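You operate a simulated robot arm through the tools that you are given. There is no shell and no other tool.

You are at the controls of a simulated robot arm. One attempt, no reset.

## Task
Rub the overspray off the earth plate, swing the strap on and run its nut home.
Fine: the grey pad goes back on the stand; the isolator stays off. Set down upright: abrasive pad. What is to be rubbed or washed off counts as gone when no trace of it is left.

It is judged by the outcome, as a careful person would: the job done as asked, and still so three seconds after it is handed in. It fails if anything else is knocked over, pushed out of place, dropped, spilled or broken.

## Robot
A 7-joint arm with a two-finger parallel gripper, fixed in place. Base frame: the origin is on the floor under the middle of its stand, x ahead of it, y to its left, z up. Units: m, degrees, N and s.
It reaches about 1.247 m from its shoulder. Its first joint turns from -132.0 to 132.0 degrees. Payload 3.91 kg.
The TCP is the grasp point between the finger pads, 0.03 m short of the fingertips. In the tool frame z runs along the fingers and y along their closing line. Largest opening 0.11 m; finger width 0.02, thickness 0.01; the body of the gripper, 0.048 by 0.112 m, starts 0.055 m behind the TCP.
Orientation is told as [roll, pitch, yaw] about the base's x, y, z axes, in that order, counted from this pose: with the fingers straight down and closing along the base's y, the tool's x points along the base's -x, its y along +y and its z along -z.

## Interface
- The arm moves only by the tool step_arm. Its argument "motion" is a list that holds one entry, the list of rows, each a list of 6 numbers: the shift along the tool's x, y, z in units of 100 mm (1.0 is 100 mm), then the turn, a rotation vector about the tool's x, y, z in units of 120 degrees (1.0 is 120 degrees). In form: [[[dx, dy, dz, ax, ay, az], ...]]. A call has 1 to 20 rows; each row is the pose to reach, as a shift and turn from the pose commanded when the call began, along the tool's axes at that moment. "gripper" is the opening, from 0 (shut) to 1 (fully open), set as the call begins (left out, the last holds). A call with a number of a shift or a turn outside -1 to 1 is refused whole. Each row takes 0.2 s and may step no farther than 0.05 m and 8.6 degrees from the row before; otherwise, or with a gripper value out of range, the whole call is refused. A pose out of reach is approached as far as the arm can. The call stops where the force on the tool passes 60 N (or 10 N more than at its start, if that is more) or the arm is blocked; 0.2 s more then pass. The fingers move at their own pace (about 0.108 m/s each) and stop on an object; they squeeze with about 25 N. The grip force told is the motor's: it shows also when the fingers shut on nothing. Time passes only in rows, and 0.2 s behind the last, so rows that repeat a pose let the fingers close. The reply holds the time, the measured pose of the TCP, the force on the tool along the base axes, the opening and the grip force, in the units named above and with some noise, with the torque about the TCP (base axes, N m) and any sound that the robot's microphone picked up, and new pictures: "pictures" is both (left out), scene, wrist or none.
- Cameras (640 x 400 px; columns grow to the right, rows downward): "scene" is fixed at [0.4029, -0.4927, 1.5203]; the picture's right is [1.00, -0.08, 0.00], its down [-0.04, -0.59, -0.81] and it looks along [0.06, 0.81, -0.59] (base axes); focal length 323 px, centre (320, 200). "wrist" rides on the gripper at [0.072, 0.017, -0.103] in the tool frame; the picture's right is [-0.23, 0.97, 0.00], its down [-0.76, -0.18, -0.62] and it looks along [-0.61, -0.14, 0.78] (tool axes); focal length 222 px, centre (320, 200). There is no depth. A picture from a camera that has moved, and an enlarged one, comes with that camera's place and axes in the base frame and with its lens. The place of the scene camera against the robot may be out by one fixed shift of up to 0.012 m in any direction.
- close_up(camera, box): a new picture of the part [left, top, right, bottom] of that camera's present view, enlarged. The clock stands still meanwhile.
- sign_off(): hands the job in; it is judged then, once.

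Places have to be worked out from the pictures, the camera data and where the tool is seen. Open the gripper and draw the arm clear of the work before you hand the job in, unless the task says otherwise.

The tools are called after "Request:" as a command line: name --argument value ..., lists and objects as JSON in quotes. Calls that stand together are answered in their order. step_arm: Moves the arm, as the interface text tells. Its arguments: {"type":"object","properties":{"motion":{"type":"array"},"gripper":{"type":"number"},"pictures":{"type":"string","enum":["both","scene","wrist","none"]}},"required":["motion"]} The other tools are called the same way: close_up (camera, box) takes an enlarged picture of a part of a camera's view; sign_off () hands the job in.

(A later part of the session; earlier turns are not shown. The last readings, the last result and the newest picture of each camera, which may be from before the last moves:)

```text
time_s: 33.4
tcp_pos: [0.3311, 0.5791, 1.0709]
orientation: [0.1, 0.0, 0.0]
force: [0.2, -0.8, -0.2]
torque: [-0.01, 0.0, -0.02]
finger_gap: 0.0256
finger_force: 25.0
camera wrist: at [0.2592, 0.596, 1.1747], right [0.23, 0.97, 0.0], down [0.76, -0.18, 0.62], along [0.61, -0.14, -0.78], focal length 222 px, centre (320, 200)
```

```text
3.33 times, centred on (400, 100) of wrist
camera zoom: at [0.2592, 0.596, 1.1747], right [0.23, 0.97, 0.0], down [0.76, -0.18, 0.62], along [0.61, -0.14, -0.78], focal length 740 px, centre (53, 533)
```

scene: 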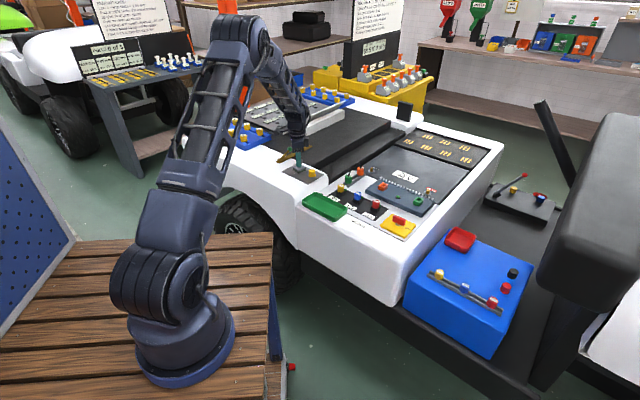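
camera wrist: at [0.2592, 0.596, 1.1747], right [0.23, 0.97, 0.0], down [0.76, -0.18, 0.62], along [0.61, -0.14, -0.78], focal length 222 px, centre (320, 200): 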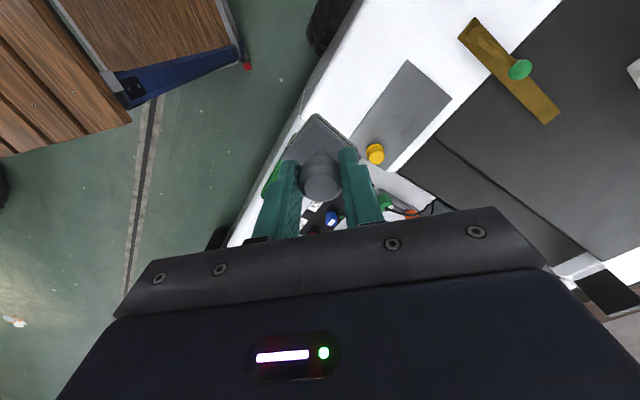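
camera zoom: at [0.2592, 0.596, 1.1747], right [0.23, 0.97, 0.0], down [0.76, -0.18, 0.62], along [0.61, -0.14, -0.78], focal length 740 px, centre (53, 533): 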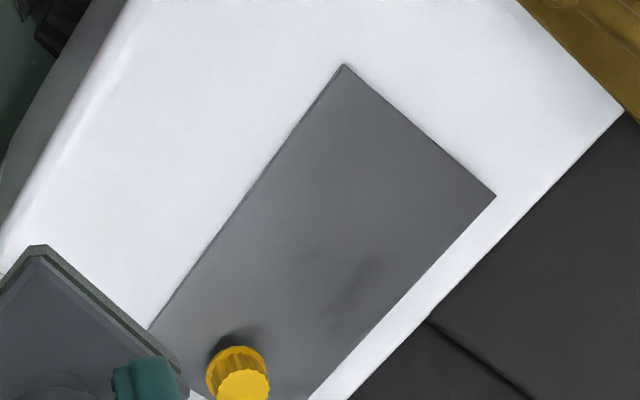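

The plate is clean with no trace left. I carry the pad back along a high path to its spot on the blue stand.

Request:
step_arm --motion '[[[-0.243, -0.133, 0, 0, 0, 0], [-0.486, -0.266, 0, 0, 0, 0], [-0.73, -0.4, 0, 0, 0, 0], [-0.973, -0.5325, 0, 0, 0, 0]]]' --pictures "none"

Request:
step_arm --motion '[[[-0.243, -0.133, 0, 0, 0, 0], [-0.486, -0.266, 0, 0, 0, 0], [-0.73, -0.4, 0, 0, 0, 0], [-0.973, -0.5325, 0, 0, 0, 0]]]' --pictures "none"

Request:
step_arm --motion '[[[-0.243, -0.133, 0, 0, 0, 0], [-0.486, -0.266, 0, 0, 0, 0], [-0.73, -0.4, 0, 0, 0, 0], [-0.973, -0.5325, 0, 0, 0, 0]]]' --pictures "none"

Request:
step_arm --motion '[[[-0.243, -0.133, 0, 0, 0, 0], [-0.486, -0.266, 0, 0, 0, 0], [-0.73, -0.4, 0, 0, 0, 0], [-0.973, -0.5325, 0, 0, 0, 0]]]' --pictures "none"

Request:
step_arm --motion '[[[-0.243, -0.133, 0, 0, 0, 0], [-0.486, -0.266, 0.1, 0, 0, 0], [-0.73, -0.4, 0.3, 0, 0, 0], [-0.973, -0.5325, 0.5, 0, 0, 0]]]' --pictures "none"

Request:
step_arm --motion '[[[-0.243, -0.133, 0.25, 0, 0, 0], [-0.486, -0.266, 0.5, 0, 0, 0], [-0.73, -0.4, 0.75, 0, 0, 0], [-0.971, -0.5325, 1, 0, 0, 0]]]' --pictures "both"

```text
time_s: 34.4
tcp_pos: [0.4283, 0.5272, 1.0732]
orientation: [0.1, 0.0, 0.1]
force: [-0.8, 1.0, -0.7]
torque: [-0.03, -0.04, 0.0]
finger_gap: 0.0256
finger_force: 25.0
```

```text
time_s: 35.4
tcp_pos: [0.526, 0.4737, 1.073]
orientation: [0.0, 0.0, 0.0]
force: [0.5, 0.0, -0.2]
torque: [0.0, 0.0, 0.01]
finger_gap: 0.0257
finger_force: 24.7
```

```text
time_s: 36.4
tcp_pos: [0.6242, 0.4199, 1.0733]
orientation: [0.0, 0.0, 0.0]
force: [-1.2, -0.4, -0.5]
torque: [-0.04, -0.02, -0.01]
finger_gap: 0.0257
finger_force: 24.9
```

```text
time_s: 37.4
tcp_pos: [0.721, 0.3678, 1.0719]
orientation: [0.0, -0.1, 0.0]
force: [-0.7, 0.9, -0.6]
torque: [-0.03, -0.03, -0.02]
finger_gap: 0.0258
finger_force: 24.7
```

```text
time_s: 38.4
tcp_pos: [0.8189, 0.3141, 1.0228]
orientation: [0.0, 0.0, -0.1]
force: [-0.1, 0.1, 0.3]
torque: [-0.02, -0.03, 0.02]
finger_gap: 0.0254
finger_force: 25.0
```

```text
time_s: 39.4
tcp_pos: [0.9172, 0.2626, 0.9223]
orientation: [0.0, 0.0, 0.0]
force: [-0.5, 0.5, 0.2]
torque: [0.0, -0.04, 0.0]
finger_gap: 0.0256
finger_force: 24.7
camera wrist: at [0.8447, 0.2791, 1.0265], right [0.23, 0.97, 0.0], down [0.76, -0.18, 0.62], along [0.61, -0.14, -0.78], focal length 222 px, centre (320, 200)
```

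scene: 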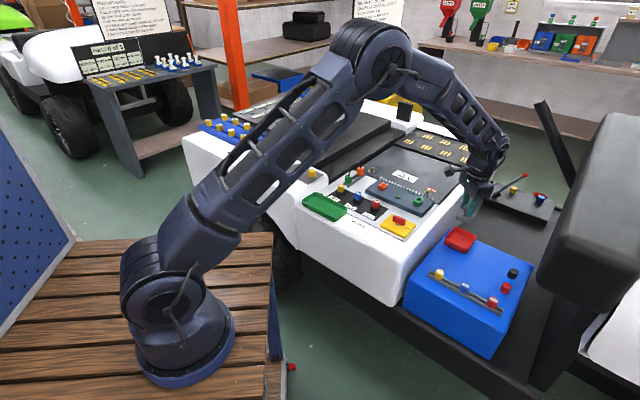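
wrist: 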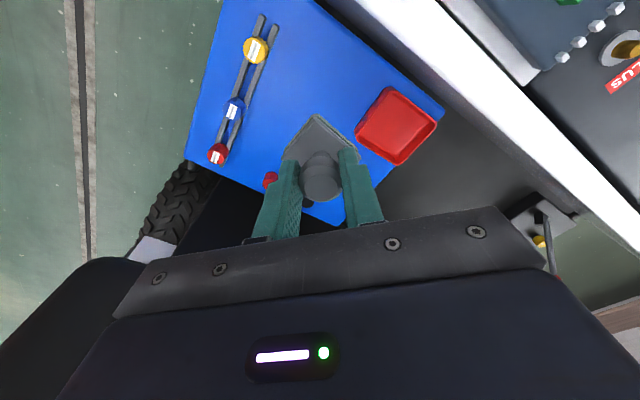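

I'm above the pad's original place with the pad level. I descend in stages to just above the stand.

Request:
step_arm --motion '[[[0, 0, 0.25, 0, 0, 0], [0, 0, 0.5, 0, 0, 0], [0, 0, 0.75, 0, 0, 0], [0, 0, 1, 0, 0, 0]]]' --pictures "none"

Request:
step_arm --motion '[[[0, 0, 0.25, 0, 0, 0], [0, 0, 0.5, 0, 0, 0], [0, 0, 0.7, 0, 0, 0], [0, 0, 0.85, 0, 0, 0], [0, 0, 0.92, 0, 0, 0], [0, 0, 0.96, 0, 0, 0]]]' --pictures "both"

```text
time_s: 40.4
tcp_pos: [0.9163, 0.2619, 0.8232]
orientation: [0.0, 0.1, -0.1]
force: [0.5, -0.1, 0.0]
torque: [-0.01, 0.02, -0.02]
finger_gap: 0.0257
finger_force: 25.4
```

```text
time_s: 41.8
tcp_pos: [0.9151, 0.2606, 0.7267]
orientation: [-0.1, 0.0, -0.1]
force: [-0.5, -0.1, -1.0]
torque: [0.0, 0.03, 0.0]
finger_gap: 0.0258
finger_force: 25.1
camera wrist: at [0.8436, 0.2782, 0.8301], right [0.23, 0.97, 0.0], down [0.76, -0.18, 0.62], along [0.61, -0.14, -0.78], focal length 222 px, centre (320, 200)
```

scene: 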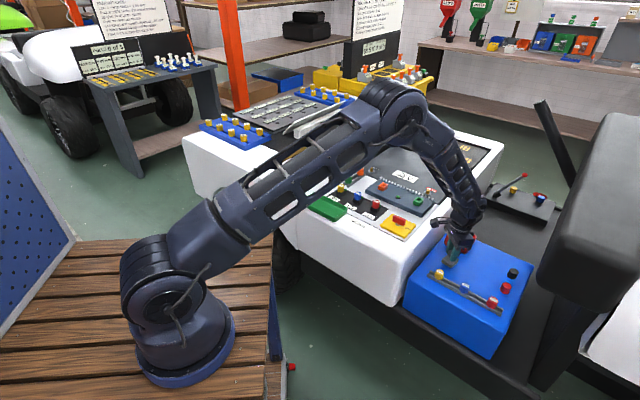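
wrist: 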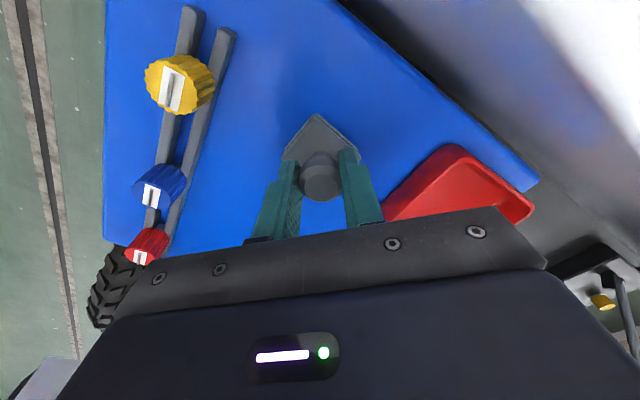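

No contact yet at z ≈ 0.727; I lower the last millimetres slowly.

Request:
step_arm --motion '[[[0, 0, 0.02, 0, 0, 0], [0, 0, 0.04, 0, 0, 0], [0, 0, 0.05, 0, 0, 0], [0, 0, 0.06, 0, 0, 0], [0, 0, 0.065, 0, 0, 0]]]' --pictures "none"

```text
time_s: 43.0
tcp_pos: [0.9149, 0.262, 0.7203]
orientation: [0.0, 0.0, -0.1]
force: [-0.2, 0.2, -0.6]
torque: [-0.01, 0.02, -0.03]
finger_gap: 0.0256
finger_force: 24.8
```

Still no contact at the pickup height; I continue in half-millimetre steps.

Request:
step_arm --motion '[[[0, 0, 0.004, 0, 0, 0], [0, 0, 0.008, 0, 0, 0], [0, 0, 0.01, 0, 0, 0]]]' --pictures "none"

```text
time_s: 43.8
tcp_pos: [0.9146, 0.2624, 0.7189]
orientation: [0.1, -0.1, -0.1]
force: [-0.4, 0.2, -0.1]
torque: [0.02, -0.06, -0.01]
finger_gap: 0.0256
finger_force: 24.5
```

Request:
step_arm --motion '[[[0, 0, 0.005, 0, 0, 0], [0, 0, 0.01, 0, 0, 0]]]' --pictures "none"

Request:
close_up --camera "scene" --box '[425, 235, 489, 275]'

```text
time_s: 44.4
tcp_pos: [0.9162, 0.2593, 0.7198]
orientation: [0.1, 0.1, 0.0]
force: [-3.4, -0.7, 9.1]
torque: [-0.05, 0.14, -0.02]
finger_gap: 0.0257
finger_force: 25.0
```

```text
10.00 times, centred on (457, 255) of scene
camera zoom: at [0.4029, -0.4927, 1.5203], right [1.0, -0.08, 0.0], down [-0.04, -0.59, -0.81], along [0.06, 0.81, -0.59], focal length 3232 px, centre (-1050, -350)
```

zoom: 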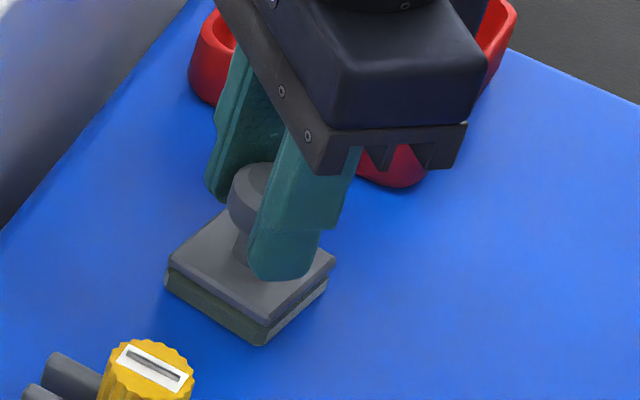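

Contact (9 N), the pad sits flat on the stand in its old place. I ease off half a millimetre and open the gripper.

Request:
step_arm --motion '[[[0, 0, -0.005, 0, 0, 0], [0, 0, -0.005, 0, 0, 0]]]' --pictures "none"

Request:
step_arm --motion '[[[0, 0, 0, 0, 0, 0], [0, 0, 0, 0, 0, 0], [0, 0, 0, 0, 0, 0]]]' --gripper 0.6 --pictures "wrist"

```text
time_s: 45.0
tcp_pos: [0.9179, 0.2615, 0.7188]
orientation: [0.0, 0.0, 0.0]
force: [1.0, 0.8, 2.6]
torque: [0.02, -0.07, 0.02]
finger_gap: 0.0254
finger_force: 25.2
```

```text
time_s: 45.8
tcp_pos: [0.9159, 0.2615, 0.7197]
orientation: [0.0, 0.0, 0.0]
force: [-0.8, 0.5, -0.6]
torque: [-0.01, -0.03, 0.0]
finger_gap: 0.0658
finger_force: 0.0
camera wrist: at [0.8445, 0.2781, 0.8225], right [0.23, 0.97, 0.0], down [0.76, -0.18, 0.62], along [0.61, -0.14, -0.78], focal length 222 px, centre (320, 200)
```

wrist: 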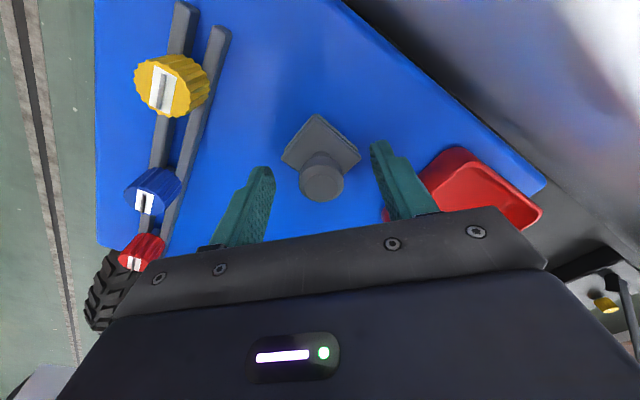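

The pad stands upright in its place and the fingers are free of it. I lift straight up and then go back high towards the strap.

Request:
step_arm --motion '[[[0, 0, -0.1, 0, 0, 0], [0, 0, -0.3, 0, 0, 0], [0, 0, -0.55, 0, 0, 0], [0, 0, -0.8, 0, 0, 0], [0, 0, -1, 0, 0, 0]]]' --pictures "none"

Request:
step_arm --motion '[[[0, 0, -0.25, 0, 0, 0], [0, 0, -0.5, 0, 0, 0], [0, 0, -0.75, 0, 0, 0], [0, 0, -1, 0, 0, 0]]]' --pictures "none"

Request:
step_arm --motion '[[[0.25, 0.22, -0.25, 0, 0, 0], [0.5, 0.45, -0.5, 0, 0, 0], [0.75, 0.67, -0.75, 0, 0, 0], [1, 0.9, -1, 0, 0, 0]]]' --pictures "both"

Request:
close_up --camera "scene" --box '[425, 235, 489, 275]'

```text
time_s: 47.0
tcp_pos: [0.9164, 0.2614, 0.8171]
orientation: [0.0, 0.0, 0.0]
force: [0.1, 0.5, -0.2]
torque: [0.03, 0.01, -0.02]
finger_gap: 0.066
finger_force: 0.0
```

```text
time_s: 48.0
tcp_pos: [0.9158, 0.2624, 0.9191]
orientation: [0.0, 0.1, 0.0]
force: [0.7, -0.5, -0.3]
torque: [0.04, -0.01, -0.01]
finger_gap: 0.066
finger_force: 0.1
```

```text
time_s: 49.0
tcp_pos: [0.8153, 0.3491, 1.0183]
orientation: [0.0, 0.0, -0.1]
force: [0.5, 0.6, -0.3]
torque: [0.04, 0.03, 0.01]
finger_gap: 0.066
finger_force: 0.1
camera wrist: at [0.744, 0.3661, 1.122], right [0.23, 0.97, 0.0], down [0.76, -0.18, 0.62], along [0.61, -0.14, -0.78], focal length 222 px, centre (320, 200)
```

scene: 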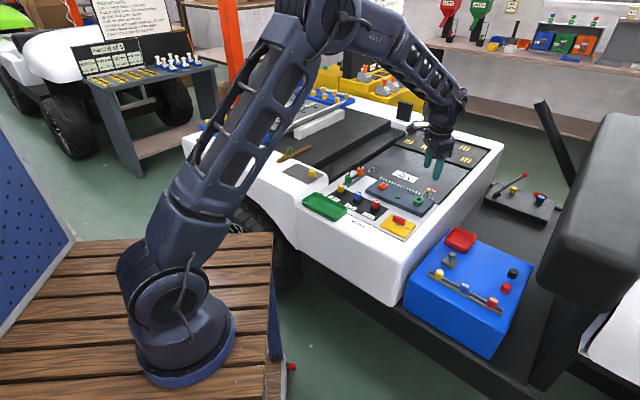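
wrist: 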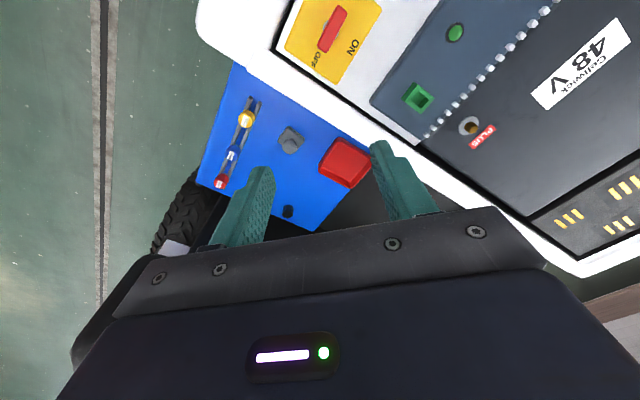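

```text
10.00 times, centred on (457, 255) of scene
camera zoom: at [0.4029, -0.4927, 1.5203], right [1.0, -0.08, 0.0], down [-0.04, -0.59, -0.81], along [0.06, 0.81, -0.59], focal length 3232 px, centre (-1050, -350)
```

zoom: 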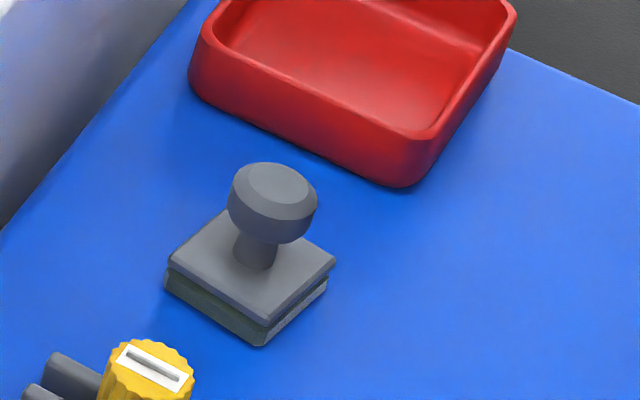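

The pad is upright on the stand. Now I fly high to the strap's green knob near (0.365, 0.835, 0.846).

Request:
step_arm --motion '[[[0.225, 0.24, 0, 0, 0, 0], [0.45, 0.48, 0, 0, 0, 0], [0.675, 0.72, 0, 0, 0, 0], [0.9, 0.96, 0, 0, 0, 0]]]' --pictures "none"

Request:
step_arm --motion '[[[0.225, 0.24, 0, 0, 0, 0], [0.45, 0.48, 0, 0, 0, 0], [0.675, 0.72, 0, 0, 0, 0], [0.9, 0.96, 0, 0, 0, 0]]]' --pictures "none"

Request:
step_arm --motion '[[[0.225, 0.24, 0, 0, 0, 0], [0.45, 0.48, 0, 0, 0, 0], [0.675, 0.72, 0, 0, 0, 0], [0.9, 0.96, 0, 0, 0, 0]]]' --pictures "none"

Request:
step_arm --motion '[[[0.225, 0.24, 0, 0, 0, 0], [0.45, 0.48, 0, 0, 0, 0], [0.675, 0.72, 0, 0, 0, 0], [0.9, 0.96, 0, 0, 0, 0]]]' --pictures "both"

```text
time_s: 50.0
tcp_pos: [0.7254, 0.4456, 1.0196]
orientation: [-0.1, 0.1, -0.1]
force: [-0.1, -1.0, -1.0]
torque: [0.04, 0.07, -0.02]
finger_gap: 0.0659
finger_force: 0.1
```

```text
time_s: 51.0
tcp_pos: [0.6362, 0.5439, 1.0189]
orientation: [-0.1, 0.0, 0.0]
force: [0.8, -0.7, -0.2]
torque: [0.07, 0.04, 0.01]
finger_gap: 0.0661
finger_force: 0.1
```

```text
time_s: 52.0
tcp_pos: [0.5442, 0.6397, 1.0182]
orientation: [-0.1, -0.1, 0.0]
force: [0.2, -0.6, -0.2]
torque: [0.05, 0.07, -0.02]
finger_gap: 0.0661
finger_force: 0.2
```

```text
time_s: 53.0
tcp_pos: [0.4535, 0.7357, 1.018]
orientation: [0.0, 0.0, -0.1]
force: [0.3, -0.4, -0.5]
torque: [-0.01, 0.06, 0.0]
finger_gap: 0.066
finger_force: 0.1
camera wrist: at [0.3822, 0.7536, 1.122], right [0.23, 0.97, 0.0], down [0.76, -0.18, 0.62], along [0.61, -0.14, -0.78], focal length 222 px, centre (320, 200)
```

scene: 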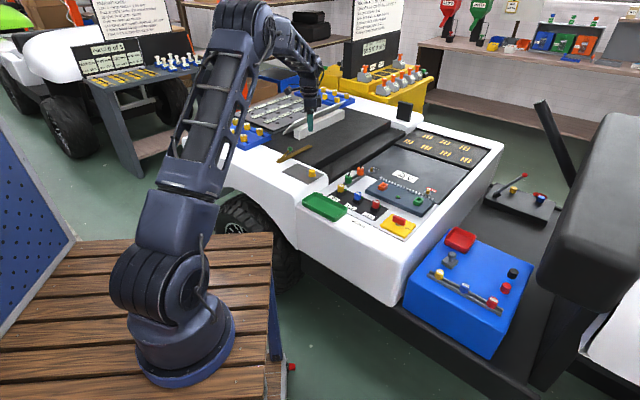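
wrist: 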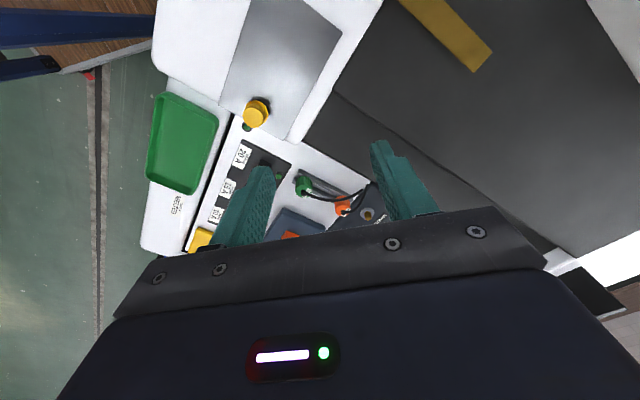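

I move back in x beside the strap and turn the tool +45° so the fingers will close across the lever.

Request:
step_arm --motion '[[[0.25, 0.15, 0, 0, 0, 0], [0.5, 0.3, 0, 0, 0, 0], [0.75, 0.45, 0, 0, 0, 0], [1, 0.6, 0, 0, 0, 0]]]' --pictures "none"

Request:
step_arm --motion '[[[0, 0, 0, 0, 0, -0.065], [0, 0, 0, 0, 0, -0.13], [0, 0, 0, 0, 0, -0.195], [0, 0, 0, 0, 0, -0.26], [0, 0, 0, 0, 0, -0.32], [0, 0, 0, 0, 0, -0.375]]]' --pictures "both"

```text
time_s: 54.0
tcp_pos: [0.357, 0.7959, 1.0202]
orientation: [0.1, 0.0, -0.1]
force: [1.8, -1.0, -0.2]
torque: [-0.02, 0.03, -0.02]
finger_gap: 0.0658
finger_force: 0.2
```

```text
time_s: 55.4
tcp_pos: [0.3558, 0.7948, 1.0198]
orientation: [0.1, 0.1, 45.1]
force: [0.0, -0.4, 0.5]
torque: [0.0, -0.05, 0.03]
finger_gap: 0.0662
finger_force: 0.1
camera wrist: at [0.2937, 0.7554, 1.1231], right [-0.53, 0.85, 0.0], down [0.66, 0.41, 0.62], along [0.53, 0.33, -0.78], focal length 222 px, centre (320, 200)
```

scene: 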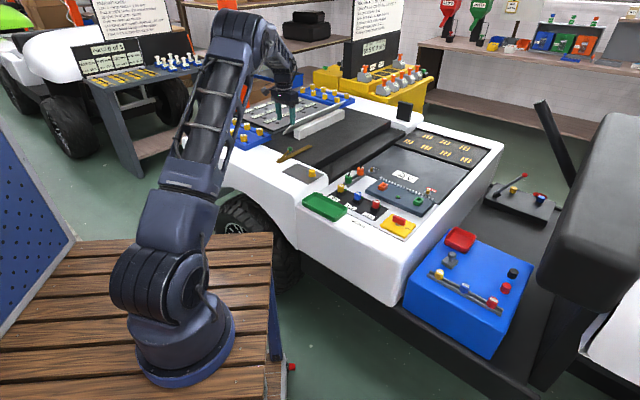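
wrist: 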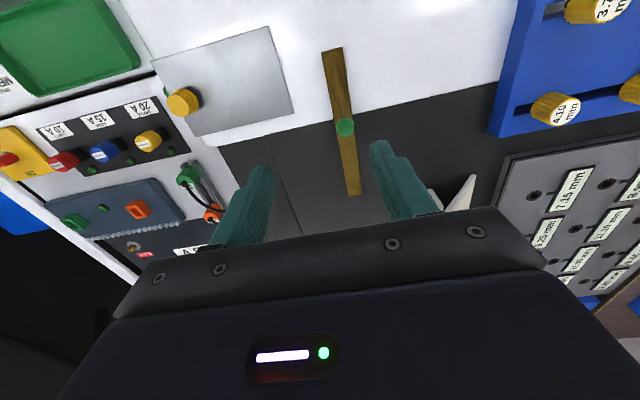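

Request:
close_up --camera "wrist" --box '[280, 30, 400, 205]'

Request:
close_up --camera "wrist" --box '[140, 20, 300, 140]'

Request:
close_up --camera "scene" --box '[265, 135, 329, 175]'

```text
2.29 times, centred on (340, 118) of wrist
camera zoom: at [0.2937, 0.7554, 1.1231], right [-0.53, 0.85, 0.0], down [0.66, 0.41, 0.62], along [0.53, 0.33, -0.78], focal length 508 px, centre (274, 389)
```

zoom: 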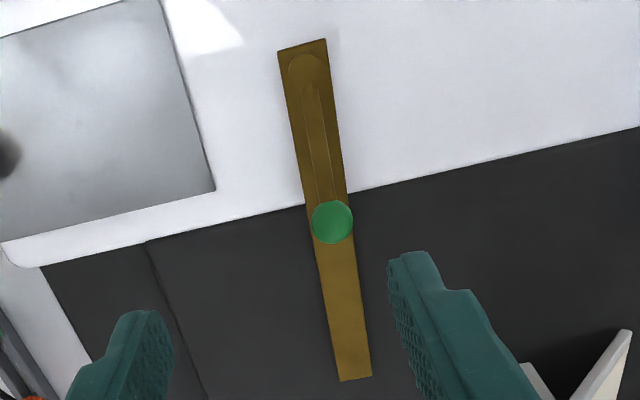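

```text
3.33 times, centred on (220, 80) of wrist
camera zoom: at [0.2937, 0.7554, 1.1231], right [-0.53, 0.85, 0.0], down [0.66, 0.41, 0.62], along [0.53, 0.33, -0.78], focal length 740 px, centre (653, 600)
```

zoom: 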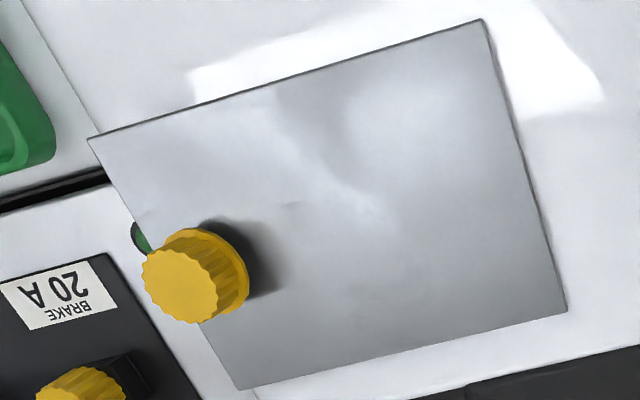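

```text
10.00 times, centred on (297, 155) of scene
camera zoom: at [0.4029, -0.4927, 1.5203], right [1.0, -0.08, 0.0], down [-0.04, -0.59, -0.81], along [0.06, 0.81, -0.59], focal length 3232 px, centre (550, 650)
```

zoom: 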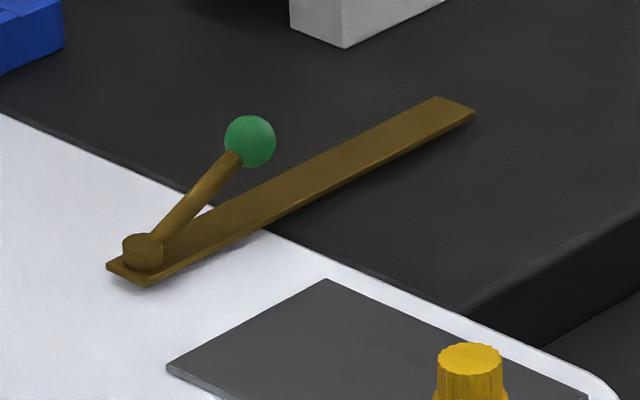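

The strap and knob are clear. I also see a possible faint speck on the plate near its middle, so I zoom in on that spot from both cameras before going on.

Request:
close_up --camera "wrist" --box '[190, 50, 240, 85]'

Request:
close_up --camera "scene" --box '[290, 162, 314, 177]'

Request:
close_up --camera "scene" --box '[280, 162, 304, 177]'

```text
11.43 times, centred on (215, 68) of wrist
camera zoom: at [0.2937, 0.7554, 1.1231], right [-0.53, 0.85, 0.0], down [0.66, 0.41, 0.62], along [0.53, 0.33, -0.78], focal length 2538 px, centre (1520, 1714)
```

zoom: 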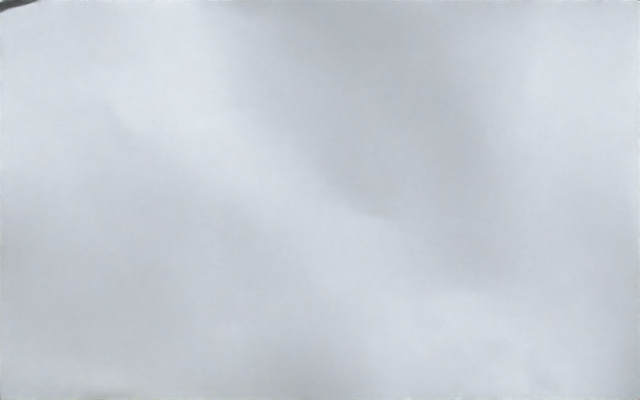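

```text
16.00 times, centred on (302, 170) of scene
camera zoom: at [0.4029, -0.4927, 1.5203], right [1.0, -0.08, 0.0], down [-0.04, -0.59, -0.81], along [0.06, 0.81, -0.59], focal length 5171 px, centre (608, 688)
```

zoom: 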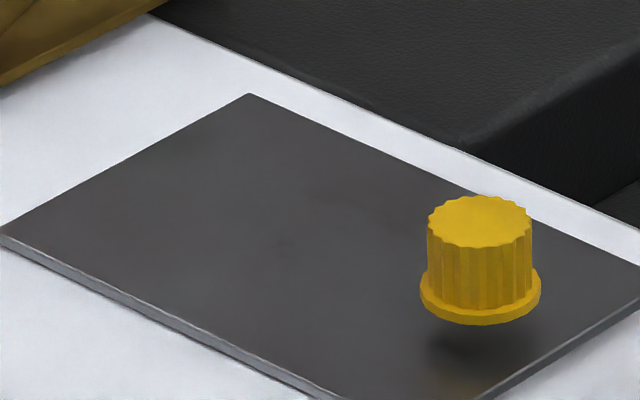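

```text
16.00 times, centred on (292, 170) of scene
camera zoom: at [0.4029, -0.4927, 1.5203], right [1.0, -0.08, 0.0], down [-0.04, -0.59, -0.81], along [0.06, 0.81, -0.59], focal length 5171 px, centre (768, 688)
```

zoom: 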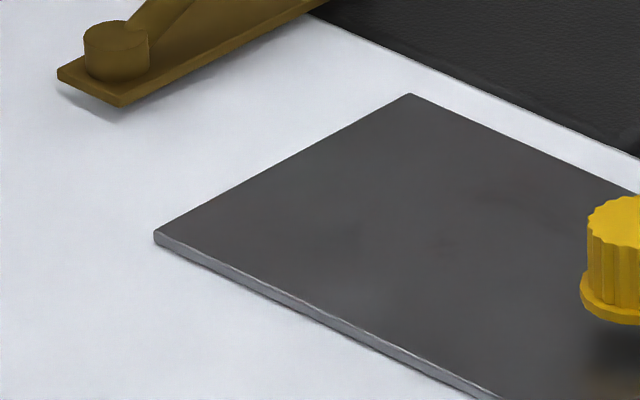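

The plate is clean (only soft reflections). Knob at (0.365, 0.837, 0.846), pivot (0.316, 0.787), nut (0.453, 0.648): a swing of about 90° clockwise. I move over the knob and go part-way down.

Request:
step_arm --motion '[[[-0.2, 0.12, 0, 0, 0, 0], [-0.365, 0.235, 0.2, 0, 0, 0], [-0.365, 0.235, 0.5, 0, 0, 0], [-0.365, 0.235, 0.8, 0, 0, 0], [-0.365, 0.235, 1, 0, 0, 0]]]' --gripper 0.5 --pictures "both"

```text
time_s: 56.6
tcp_pos: [0.3651, 0.8368, 0.9192]
orientation: [0.0, -0.1, 44.9]
force: [-0.2, 0.1, 0.5]
torque: [0.03, 0.0, 0.01]
finger_gap: 0.0548
finger_force: 0.0
camera wrist: at [0.3032, 0.7983, 1.0225], right [-0.53, 0.85, 0.0], down [0.66, 0.41, 0.62], along [0.53, 0.33, -0.78], focal length 222 px, centre (320, 200)
```

scene: 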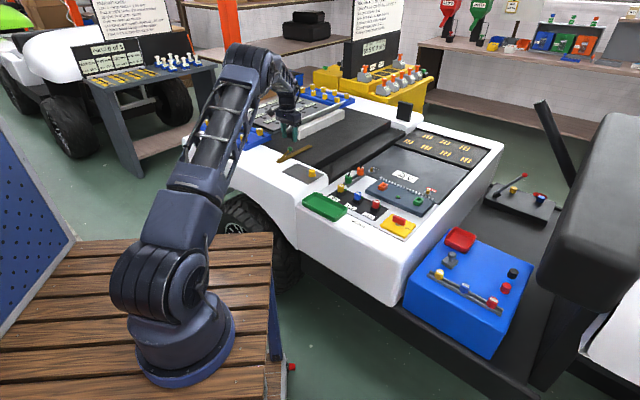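
wrist: 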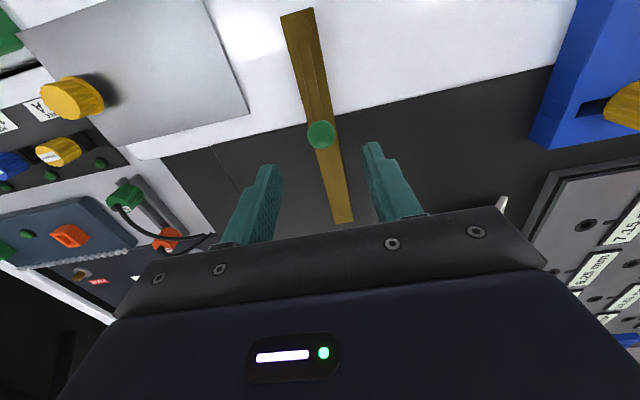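

The knob is centred between the fingers at (0.364, 0.837). I go down to z ≈ 0.856.

Request:
step_arm --motion '[[[0, 0, 0.2, 0, 0, 0], [0, 0, 0.4, 0, 0, 0], [0, 0, 0.53, 0, 0, 0], [0, 0, 0.6, 0, 0, 0], [0, 0, 0.625, 0, 0, 0]]]' --pictures "wrist"

Request:
close_up --camera "scene" --box '[265, 125, 329, 165]'

```text
time_s: 57.8
tcp_pos: [0.3667, 0.8375, 0.8564]
orientation: [-0.1, -0.1, 45.0]
force: [-0.6, 0.1, 0.0]
torque: [-0.01, -0.01, -0.03]
finger_gap: 0.0548
finger_force: 0.1
camera wrist: at [0.3032, 0.7983, 0.9595], right [-0.53, 0.85, 0.0], down [0.66, 0.41, 0.62], along [0.53, 0.33, -0.78], focal length 222 px, centre (320, 200)
```

wrist: 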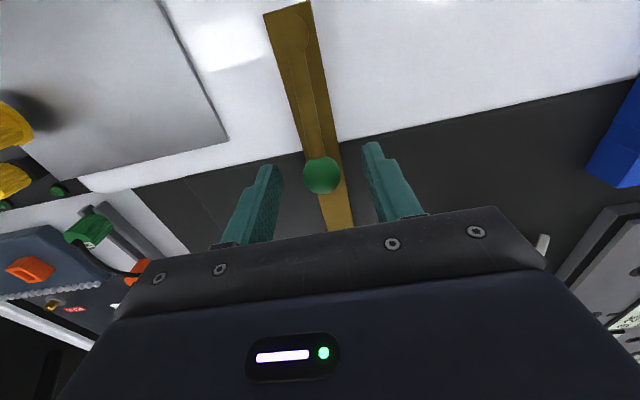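

```text
10.00 times, centred on (297, 145) of scene
camera zoom: at [0.4029, -0.4927, 1.5203], right [1.0, -0.08, 0.0], down [-0.04, -0.59, -0.81], along [0.06, 0.81, -0.59], focal length 3232 px, centre (550, 750)
```

zoom: 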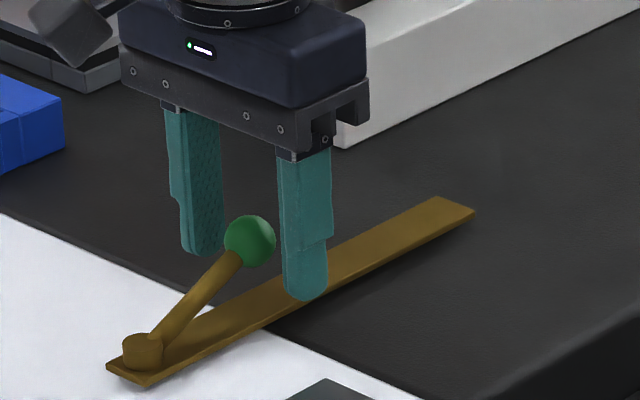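

The fingers straddle the knob nicely. I close on it.

Request:
step_arm --motion '[[[0, 0, 0, 0, 0, 0], [0, 0, 0, 0, 0, 0], [0, 0, 0, 0, 0, 0], [0, 0, 0, 0, 0, 0]]]' --gripper 0 --pictures "wrist"

Request:
close_up --camera "scene" --box '[265, 125, 329, 165]'

```text
time_s: 58.8
tcp_pos: [0.3648, 0.8379, 0.8557]
orientation: [0.1, 0.0, 45.0]
force: [-0.1, -0.1, -2.2]
torque: [-0.01, 0.02, -0.01]
finger_gap: 0.0219
finger_force: 44.8
camera wrist: at [0.3033, 0.7983, 0.9596], right [-0.53, 0.85, 0.0], down [0.66, 0.41, 0.62], along [0.53, 0.33, -0.78], focal length 222 px, centre (320, 200)
```

wrist: 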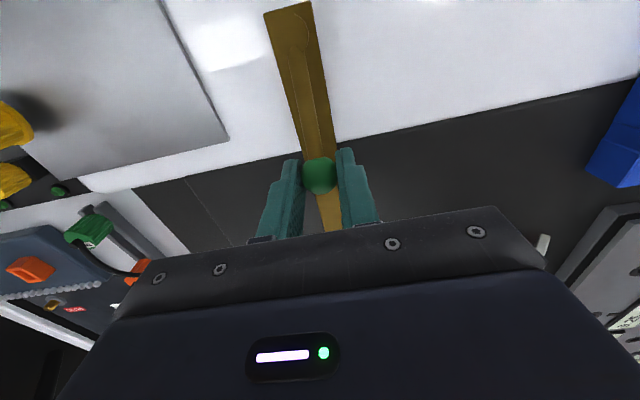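

```text
10.00 times, centred on (297, 145) of scene
camera zoom: at [0.4029, -0.4927, 1.5203], right [1.0, -0.08, 0.0], down [-0.04, -0.59, -0.81], along [0.06, 0.81, -0.59], focal length 3232 px, centre (550, 750)
```

zoom: 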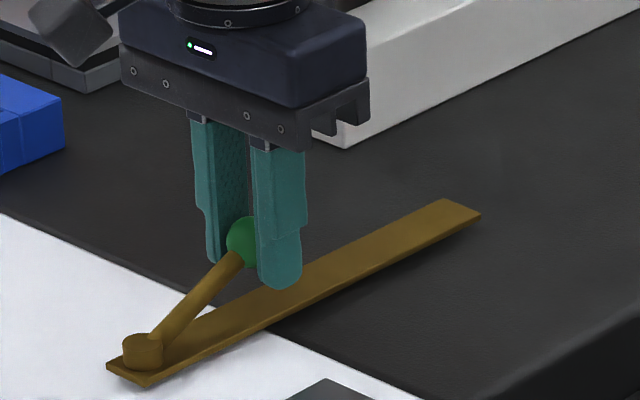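

Knob gripped (22 mm). I swing it about the pivot clockwise, first 24°, turning the tool with the lever, and check the forces.

Request:
step_arm --motion '[[[0.001, -0.05, 0, 0, 0, 0.033], [0.0055, -0.098, 0, 0, 0, 0.0667], [0.0245, -0.194, 0, 0, 0, 0.1333], [0.0568, -0.287, 0, 0, 0, 0.2]]]' --pictures "both"

Request:
close_up --camera "scene" --box '[265, 130, 345, 185]'

```text
time_s: 59.8
tcp_pos: [0.3817, 0.8125, 0.8556]
orientation: [0.0, 0.0, 20.9]
force: [-4.1, -3.7, -7.8]
torque: [0.12, -0.53, 0.14]
finger_gap: 0.022
finger_force: 44.4
camera wrist: at [0.3084, 0.8029, 0.9597], right [-0.14, 0.99, 0.0], down [0.78, 0.11, 0.62], along [0.62, 0.08, -0.78], focal length 222 px, centre (320, 200)
```

scene: 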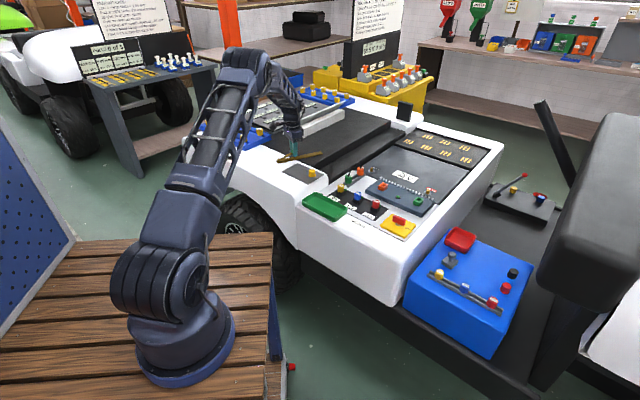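
wrist: 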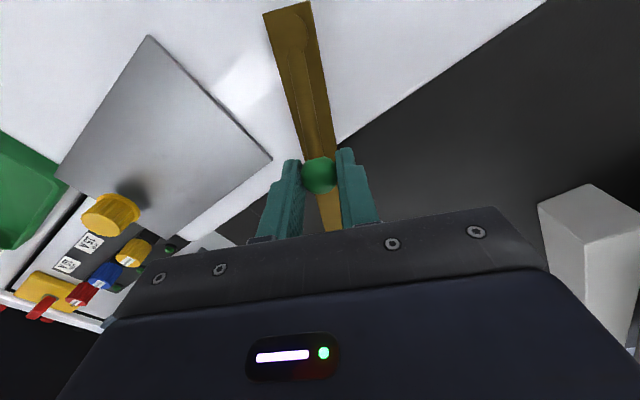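

```text
7.27 times, centred on (305, 158) of scene
camera zoom: at [0.4029, -0.4927, 1.5203], right [1.0, -0.08, 0.0], down [-0.04, -0.59, -0.81], along [0.06, 0.81, -0.59], focal length 2351 px, centre (429, 509)
```

zoom: 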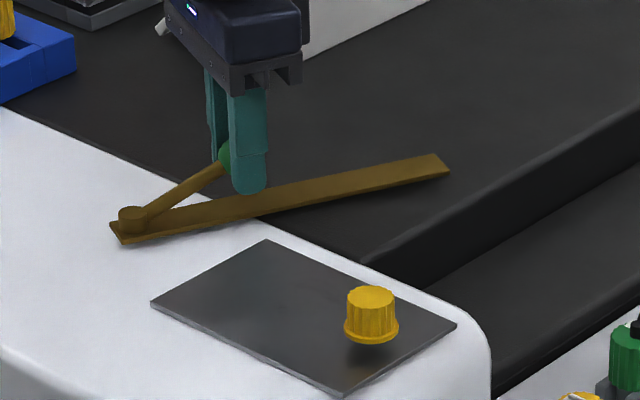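

The lever swings with small forces. I continue to about −80° with a slight radius and height correction.

Request:
step_arm --motion '[[[0.0085, -0.0977, 0.003, 0, 0, 0.0667], [0.0275, -0.1935, 0.005, 0, 0, 0.1333], [0.0596, -0.2858, 0.005, 0, 0, 0.2], [0.1042, -0.3726, 0.005, 0, 0, 0.2667], [0.1605, -0.4524, 0.005, 0, 0, 0.3333], [0.2274, -0.5236, 0.005, 0, 0, 0.4]]]' --pictures "both"

Request:
close_up --camera "scene" --box '[265, 140, 345, 195]'

```text
time_s: 61.2
tcp_pos: [0.3775, 0.7564, 0.857]
orientation: [0.1, 0.0, -27.1]
force: [-11.7, 6.0, 8.6]
torque: [-0.17, -0.27, 0.07]
finger_gap: 0.0221
finger_force: 45.2
camera wrist: at [0.3224, 0.8042, 0.9597], right [0.65, 0.76, 0.0], down [0.6, -0.51, 0.62], along [0.48, -0.4, -0.78], focal length 222 px, centre (320, 200)
```

scene: 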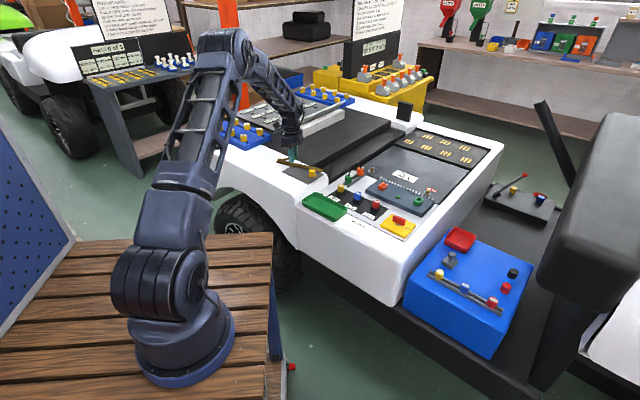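
wrist: 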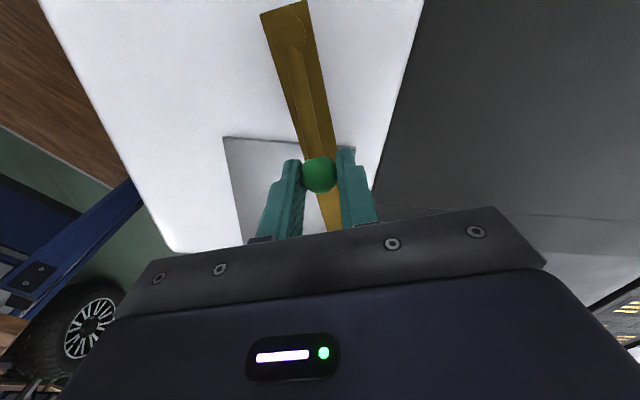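

```text
7.27 times, centred on (305, 168) of scene
camera zoom: at [0.4029, -0.4927, 1.5203], right [1.0, -0.08, 0.0], down [-0.04, -0.59, -0.81], along [0.06, 0.81, -0.59], focal length 2351 px, centre (429, 436)
```

zoom: 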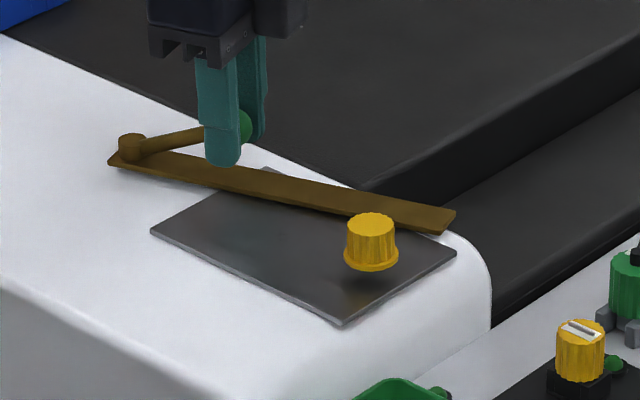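

Radial force suggests the pivot is about 1 mm further in +y; I correct the arc and swing on to about −41°, watching for contact at the nut.

Request:
step_arm --motion '[[[0.01, 0, -0.002, 0, 0, 0], [0.0125, -0.049, -0.002, 0, 0, 0.0333], [0.0168, -0.0967, -0.002, 0, 0, 0.0667], [0.0306, -0.1681, -0.002, 0, 0, 0.1167]]]' --pictures "both"

Request:
close_up --camera "scene" --box '[265, 140, 345, 195]'

```text
time_s: 62.2
tcp_pos: [0.3692, 0.7421, 0.8557]
orientation: [0.0, 0.0, -41.1]
force: [-3.6, 6.6, 1.8]
torque: [0.09, -0.02, -0.09]
finger_gap: 0.0219
finger_force: 44.8
camera wrist: at [0.3263, 0.8025, 0.9595], right [0.81, 0.58, 0.0], down [0.46, -0.63, 0.62], along [0.36, -0.51, -0.78], focal length 222 px, centre (320, 200)
```

scene: 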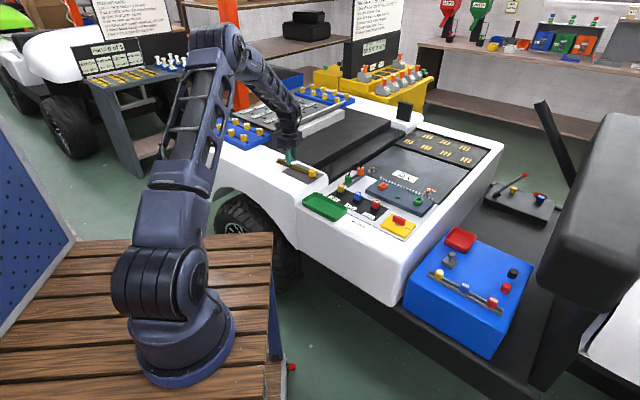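
wrist: 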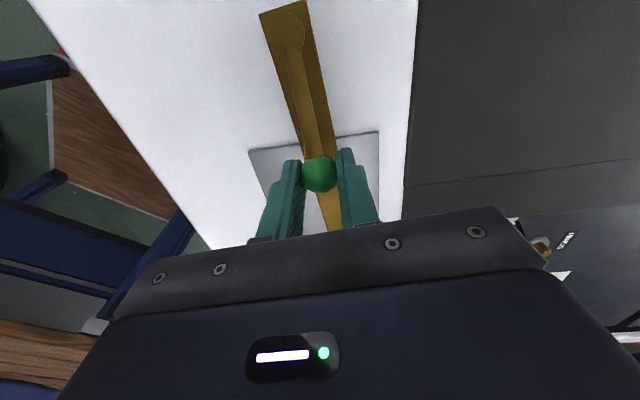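

```text
7.27 times, centred on (305, 168) of scene
camera zoom: at [0.4029, -0.4927, 1.5203], right [1.0, -0.08, 0.0], down [-0.04, -0.59, -0.81], along [0.06, 0.81, -0.59], focal length 2351 px, centre (429, 436)
```

zoom: 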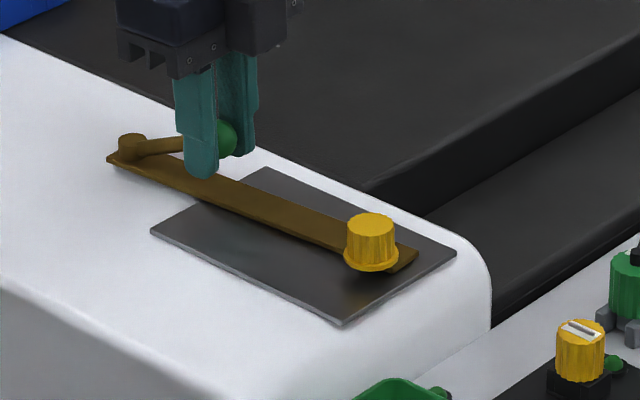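

The strap end slides under the nut as intended. I turn the last ~4.4° to line it up with the nut.

Request:
step_arm --motion '[[[0.003, -0.027, 0, 0, 0, 0.0183], [0.006, -0.053, 0, 0, 0, 0.0367], [0.006, -0.053, 0, 0, 0, 0.0367]]]' --pictures "wrist"

Request:
close_up --camera "scene" --box '[275, 150, 331, 185]'

```text
time_s: 63.0
tcp_pos: [0.3663, 0.7374, 0.8555]
orientation: [0.1, -0.1, -45.5]
force: [2.0, -5.7, 8.6]
torque: [-0.31, -0.18, 0.18]
finger_gap: 0.0219
finger_force: 45.3
camera wrist: at [0.3274, 0.8016, 0.9596], right [0.85, 0.52, 0.0], down [0.41, -0.67, 0.62], along [0.33, -0.53, -0.78], focal length 222 px, centre (320, 200)
```

wrist: 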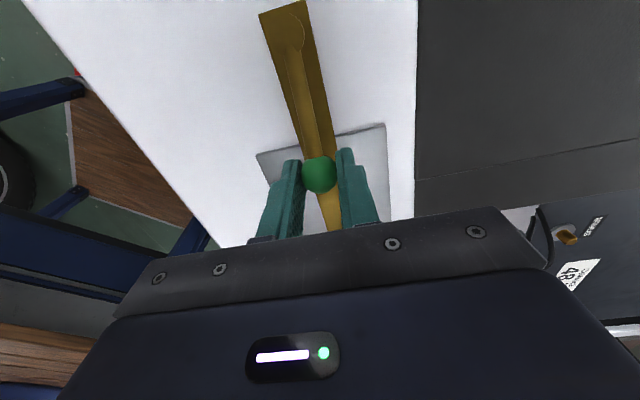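

```text
11.43 times, centred on (303, 168) of scene
camera zoom: at [0.4029, -0.4927, 1.5203], right [1.0, -0.08, 0.0], down [-0.04, -0.59, -0.81], along [0.06, 0.81, -0.59], focal length 3694 px, centre (514, 571)
```

zoom: 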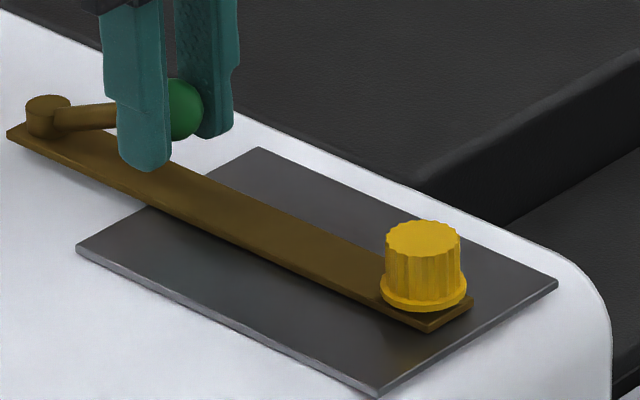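

The strap end now sits centred under the nut. I open the gripper and lift off the knob.

Request:
step_arm --motion '[[[0, 0, 0, 0, 0, 0], [0, 0, 0, 0, 0, 0], [0, 0, 0, 0, 0, 0]]]' --gripper 0.5 --pictures "none"

Request:
step_arm --motion '[[[0, 0, -0.15, 0, 0, 0], [0, 0, -0.4, 0, 0, 0], [0, 0, -0.7, 0, 0, 0], [0, 0, -1, 0, 0, 0]]]' --pictures "both"

Request:
close_up --camera "scene" --box '[275, 150, 331, 185]'

```text
time_s: 63.8
tcp_pos: [0.3652, 0.7389, 0.8555]
orientation: [0.0, 0.0, -45.3]
force: [-0.3, -0.6, 0.2]
torque: [0.01, 0.01, -0.02]
finger_gap: 0.0549
finger_force: 0.0
```

```text
time_s: 64.8
tcp_pos: [0.3656, 0.7396, 0.9591]
orientation: [0.0, 0.0, -45.4]
force: [0.8, 0.1, 0.0]
torque: [-0.03, -0.02, 0.0]
finger_gap: 0.0552
finger_force: 0.1
camera wrist: at [0.327, 0.803, 1.0612], right [0.85, 0.52, 0.0], down [0.41, -0.67, 0.62], along [0.32, -0.53, -0.78], focal length 222 px, centre (320, 200)
```

scene: 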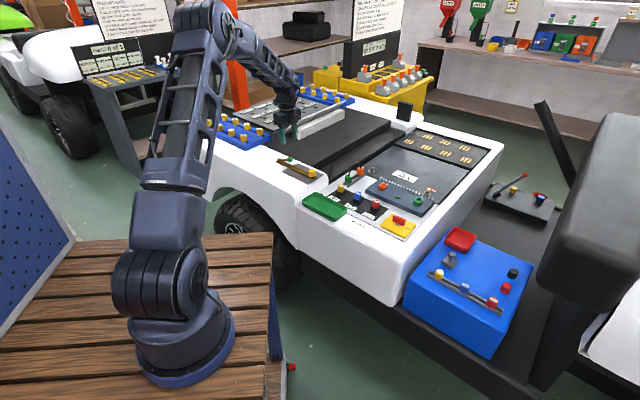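
wrist: 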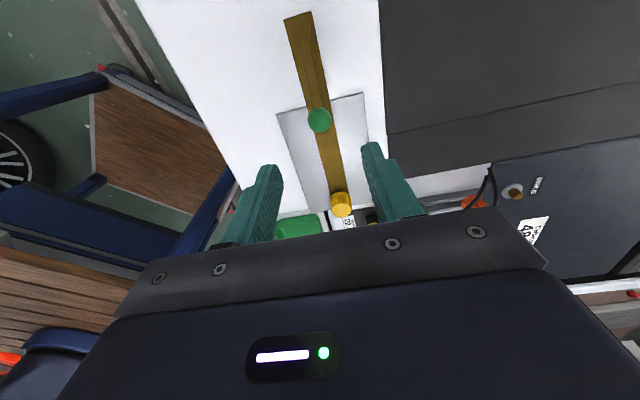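

```text
11.43 times, centred on (303, 168) of scene
camera zoom: at [0.4029, -0.4927, 1.5203], right [1.0, -0.08, 0.0], down [-0.04, -0.59, -0.81], along [0.06, 0.81, -0.59], focal length 3694 px, centre (514, 571)
```

zoom: 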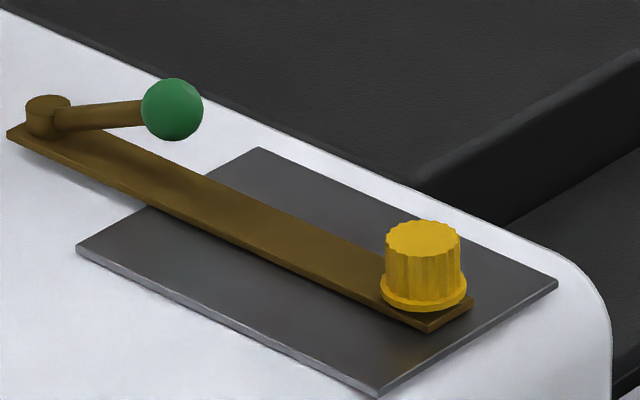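

Request:
close_up --camera "wrist" --box '[270, 5, 400, 225]'

Request:
close_up --camera "wrist" --box '[300, 150, 380, 225]'

```text
1.82 times, centred on (335, 115) of wrist
camera zoom: at [0.327, 0.803, 1.0612], right [0.85, 0.52, 0.0], down [0.41, -0.67, 0.62], along [0.32, -0.53, -0.78], focal length 404 px, centre (293, 354)
```

zoom: 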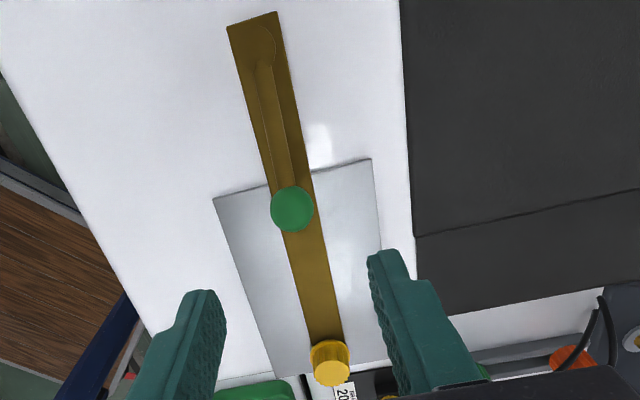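

```text
5.33 times, centred on (340, 188) of wrist
camera zoom: at [0.327, 0.803, 1.0612], right [0.85, 0.52, 0.0], down [0.41, -0.67, 0.62], along [0.32, -0.53, -0.78], focal length 1185 px, centre (213, 267)
```

zoom: 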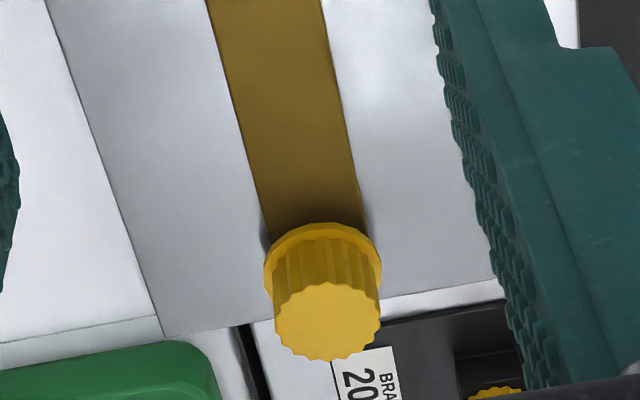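

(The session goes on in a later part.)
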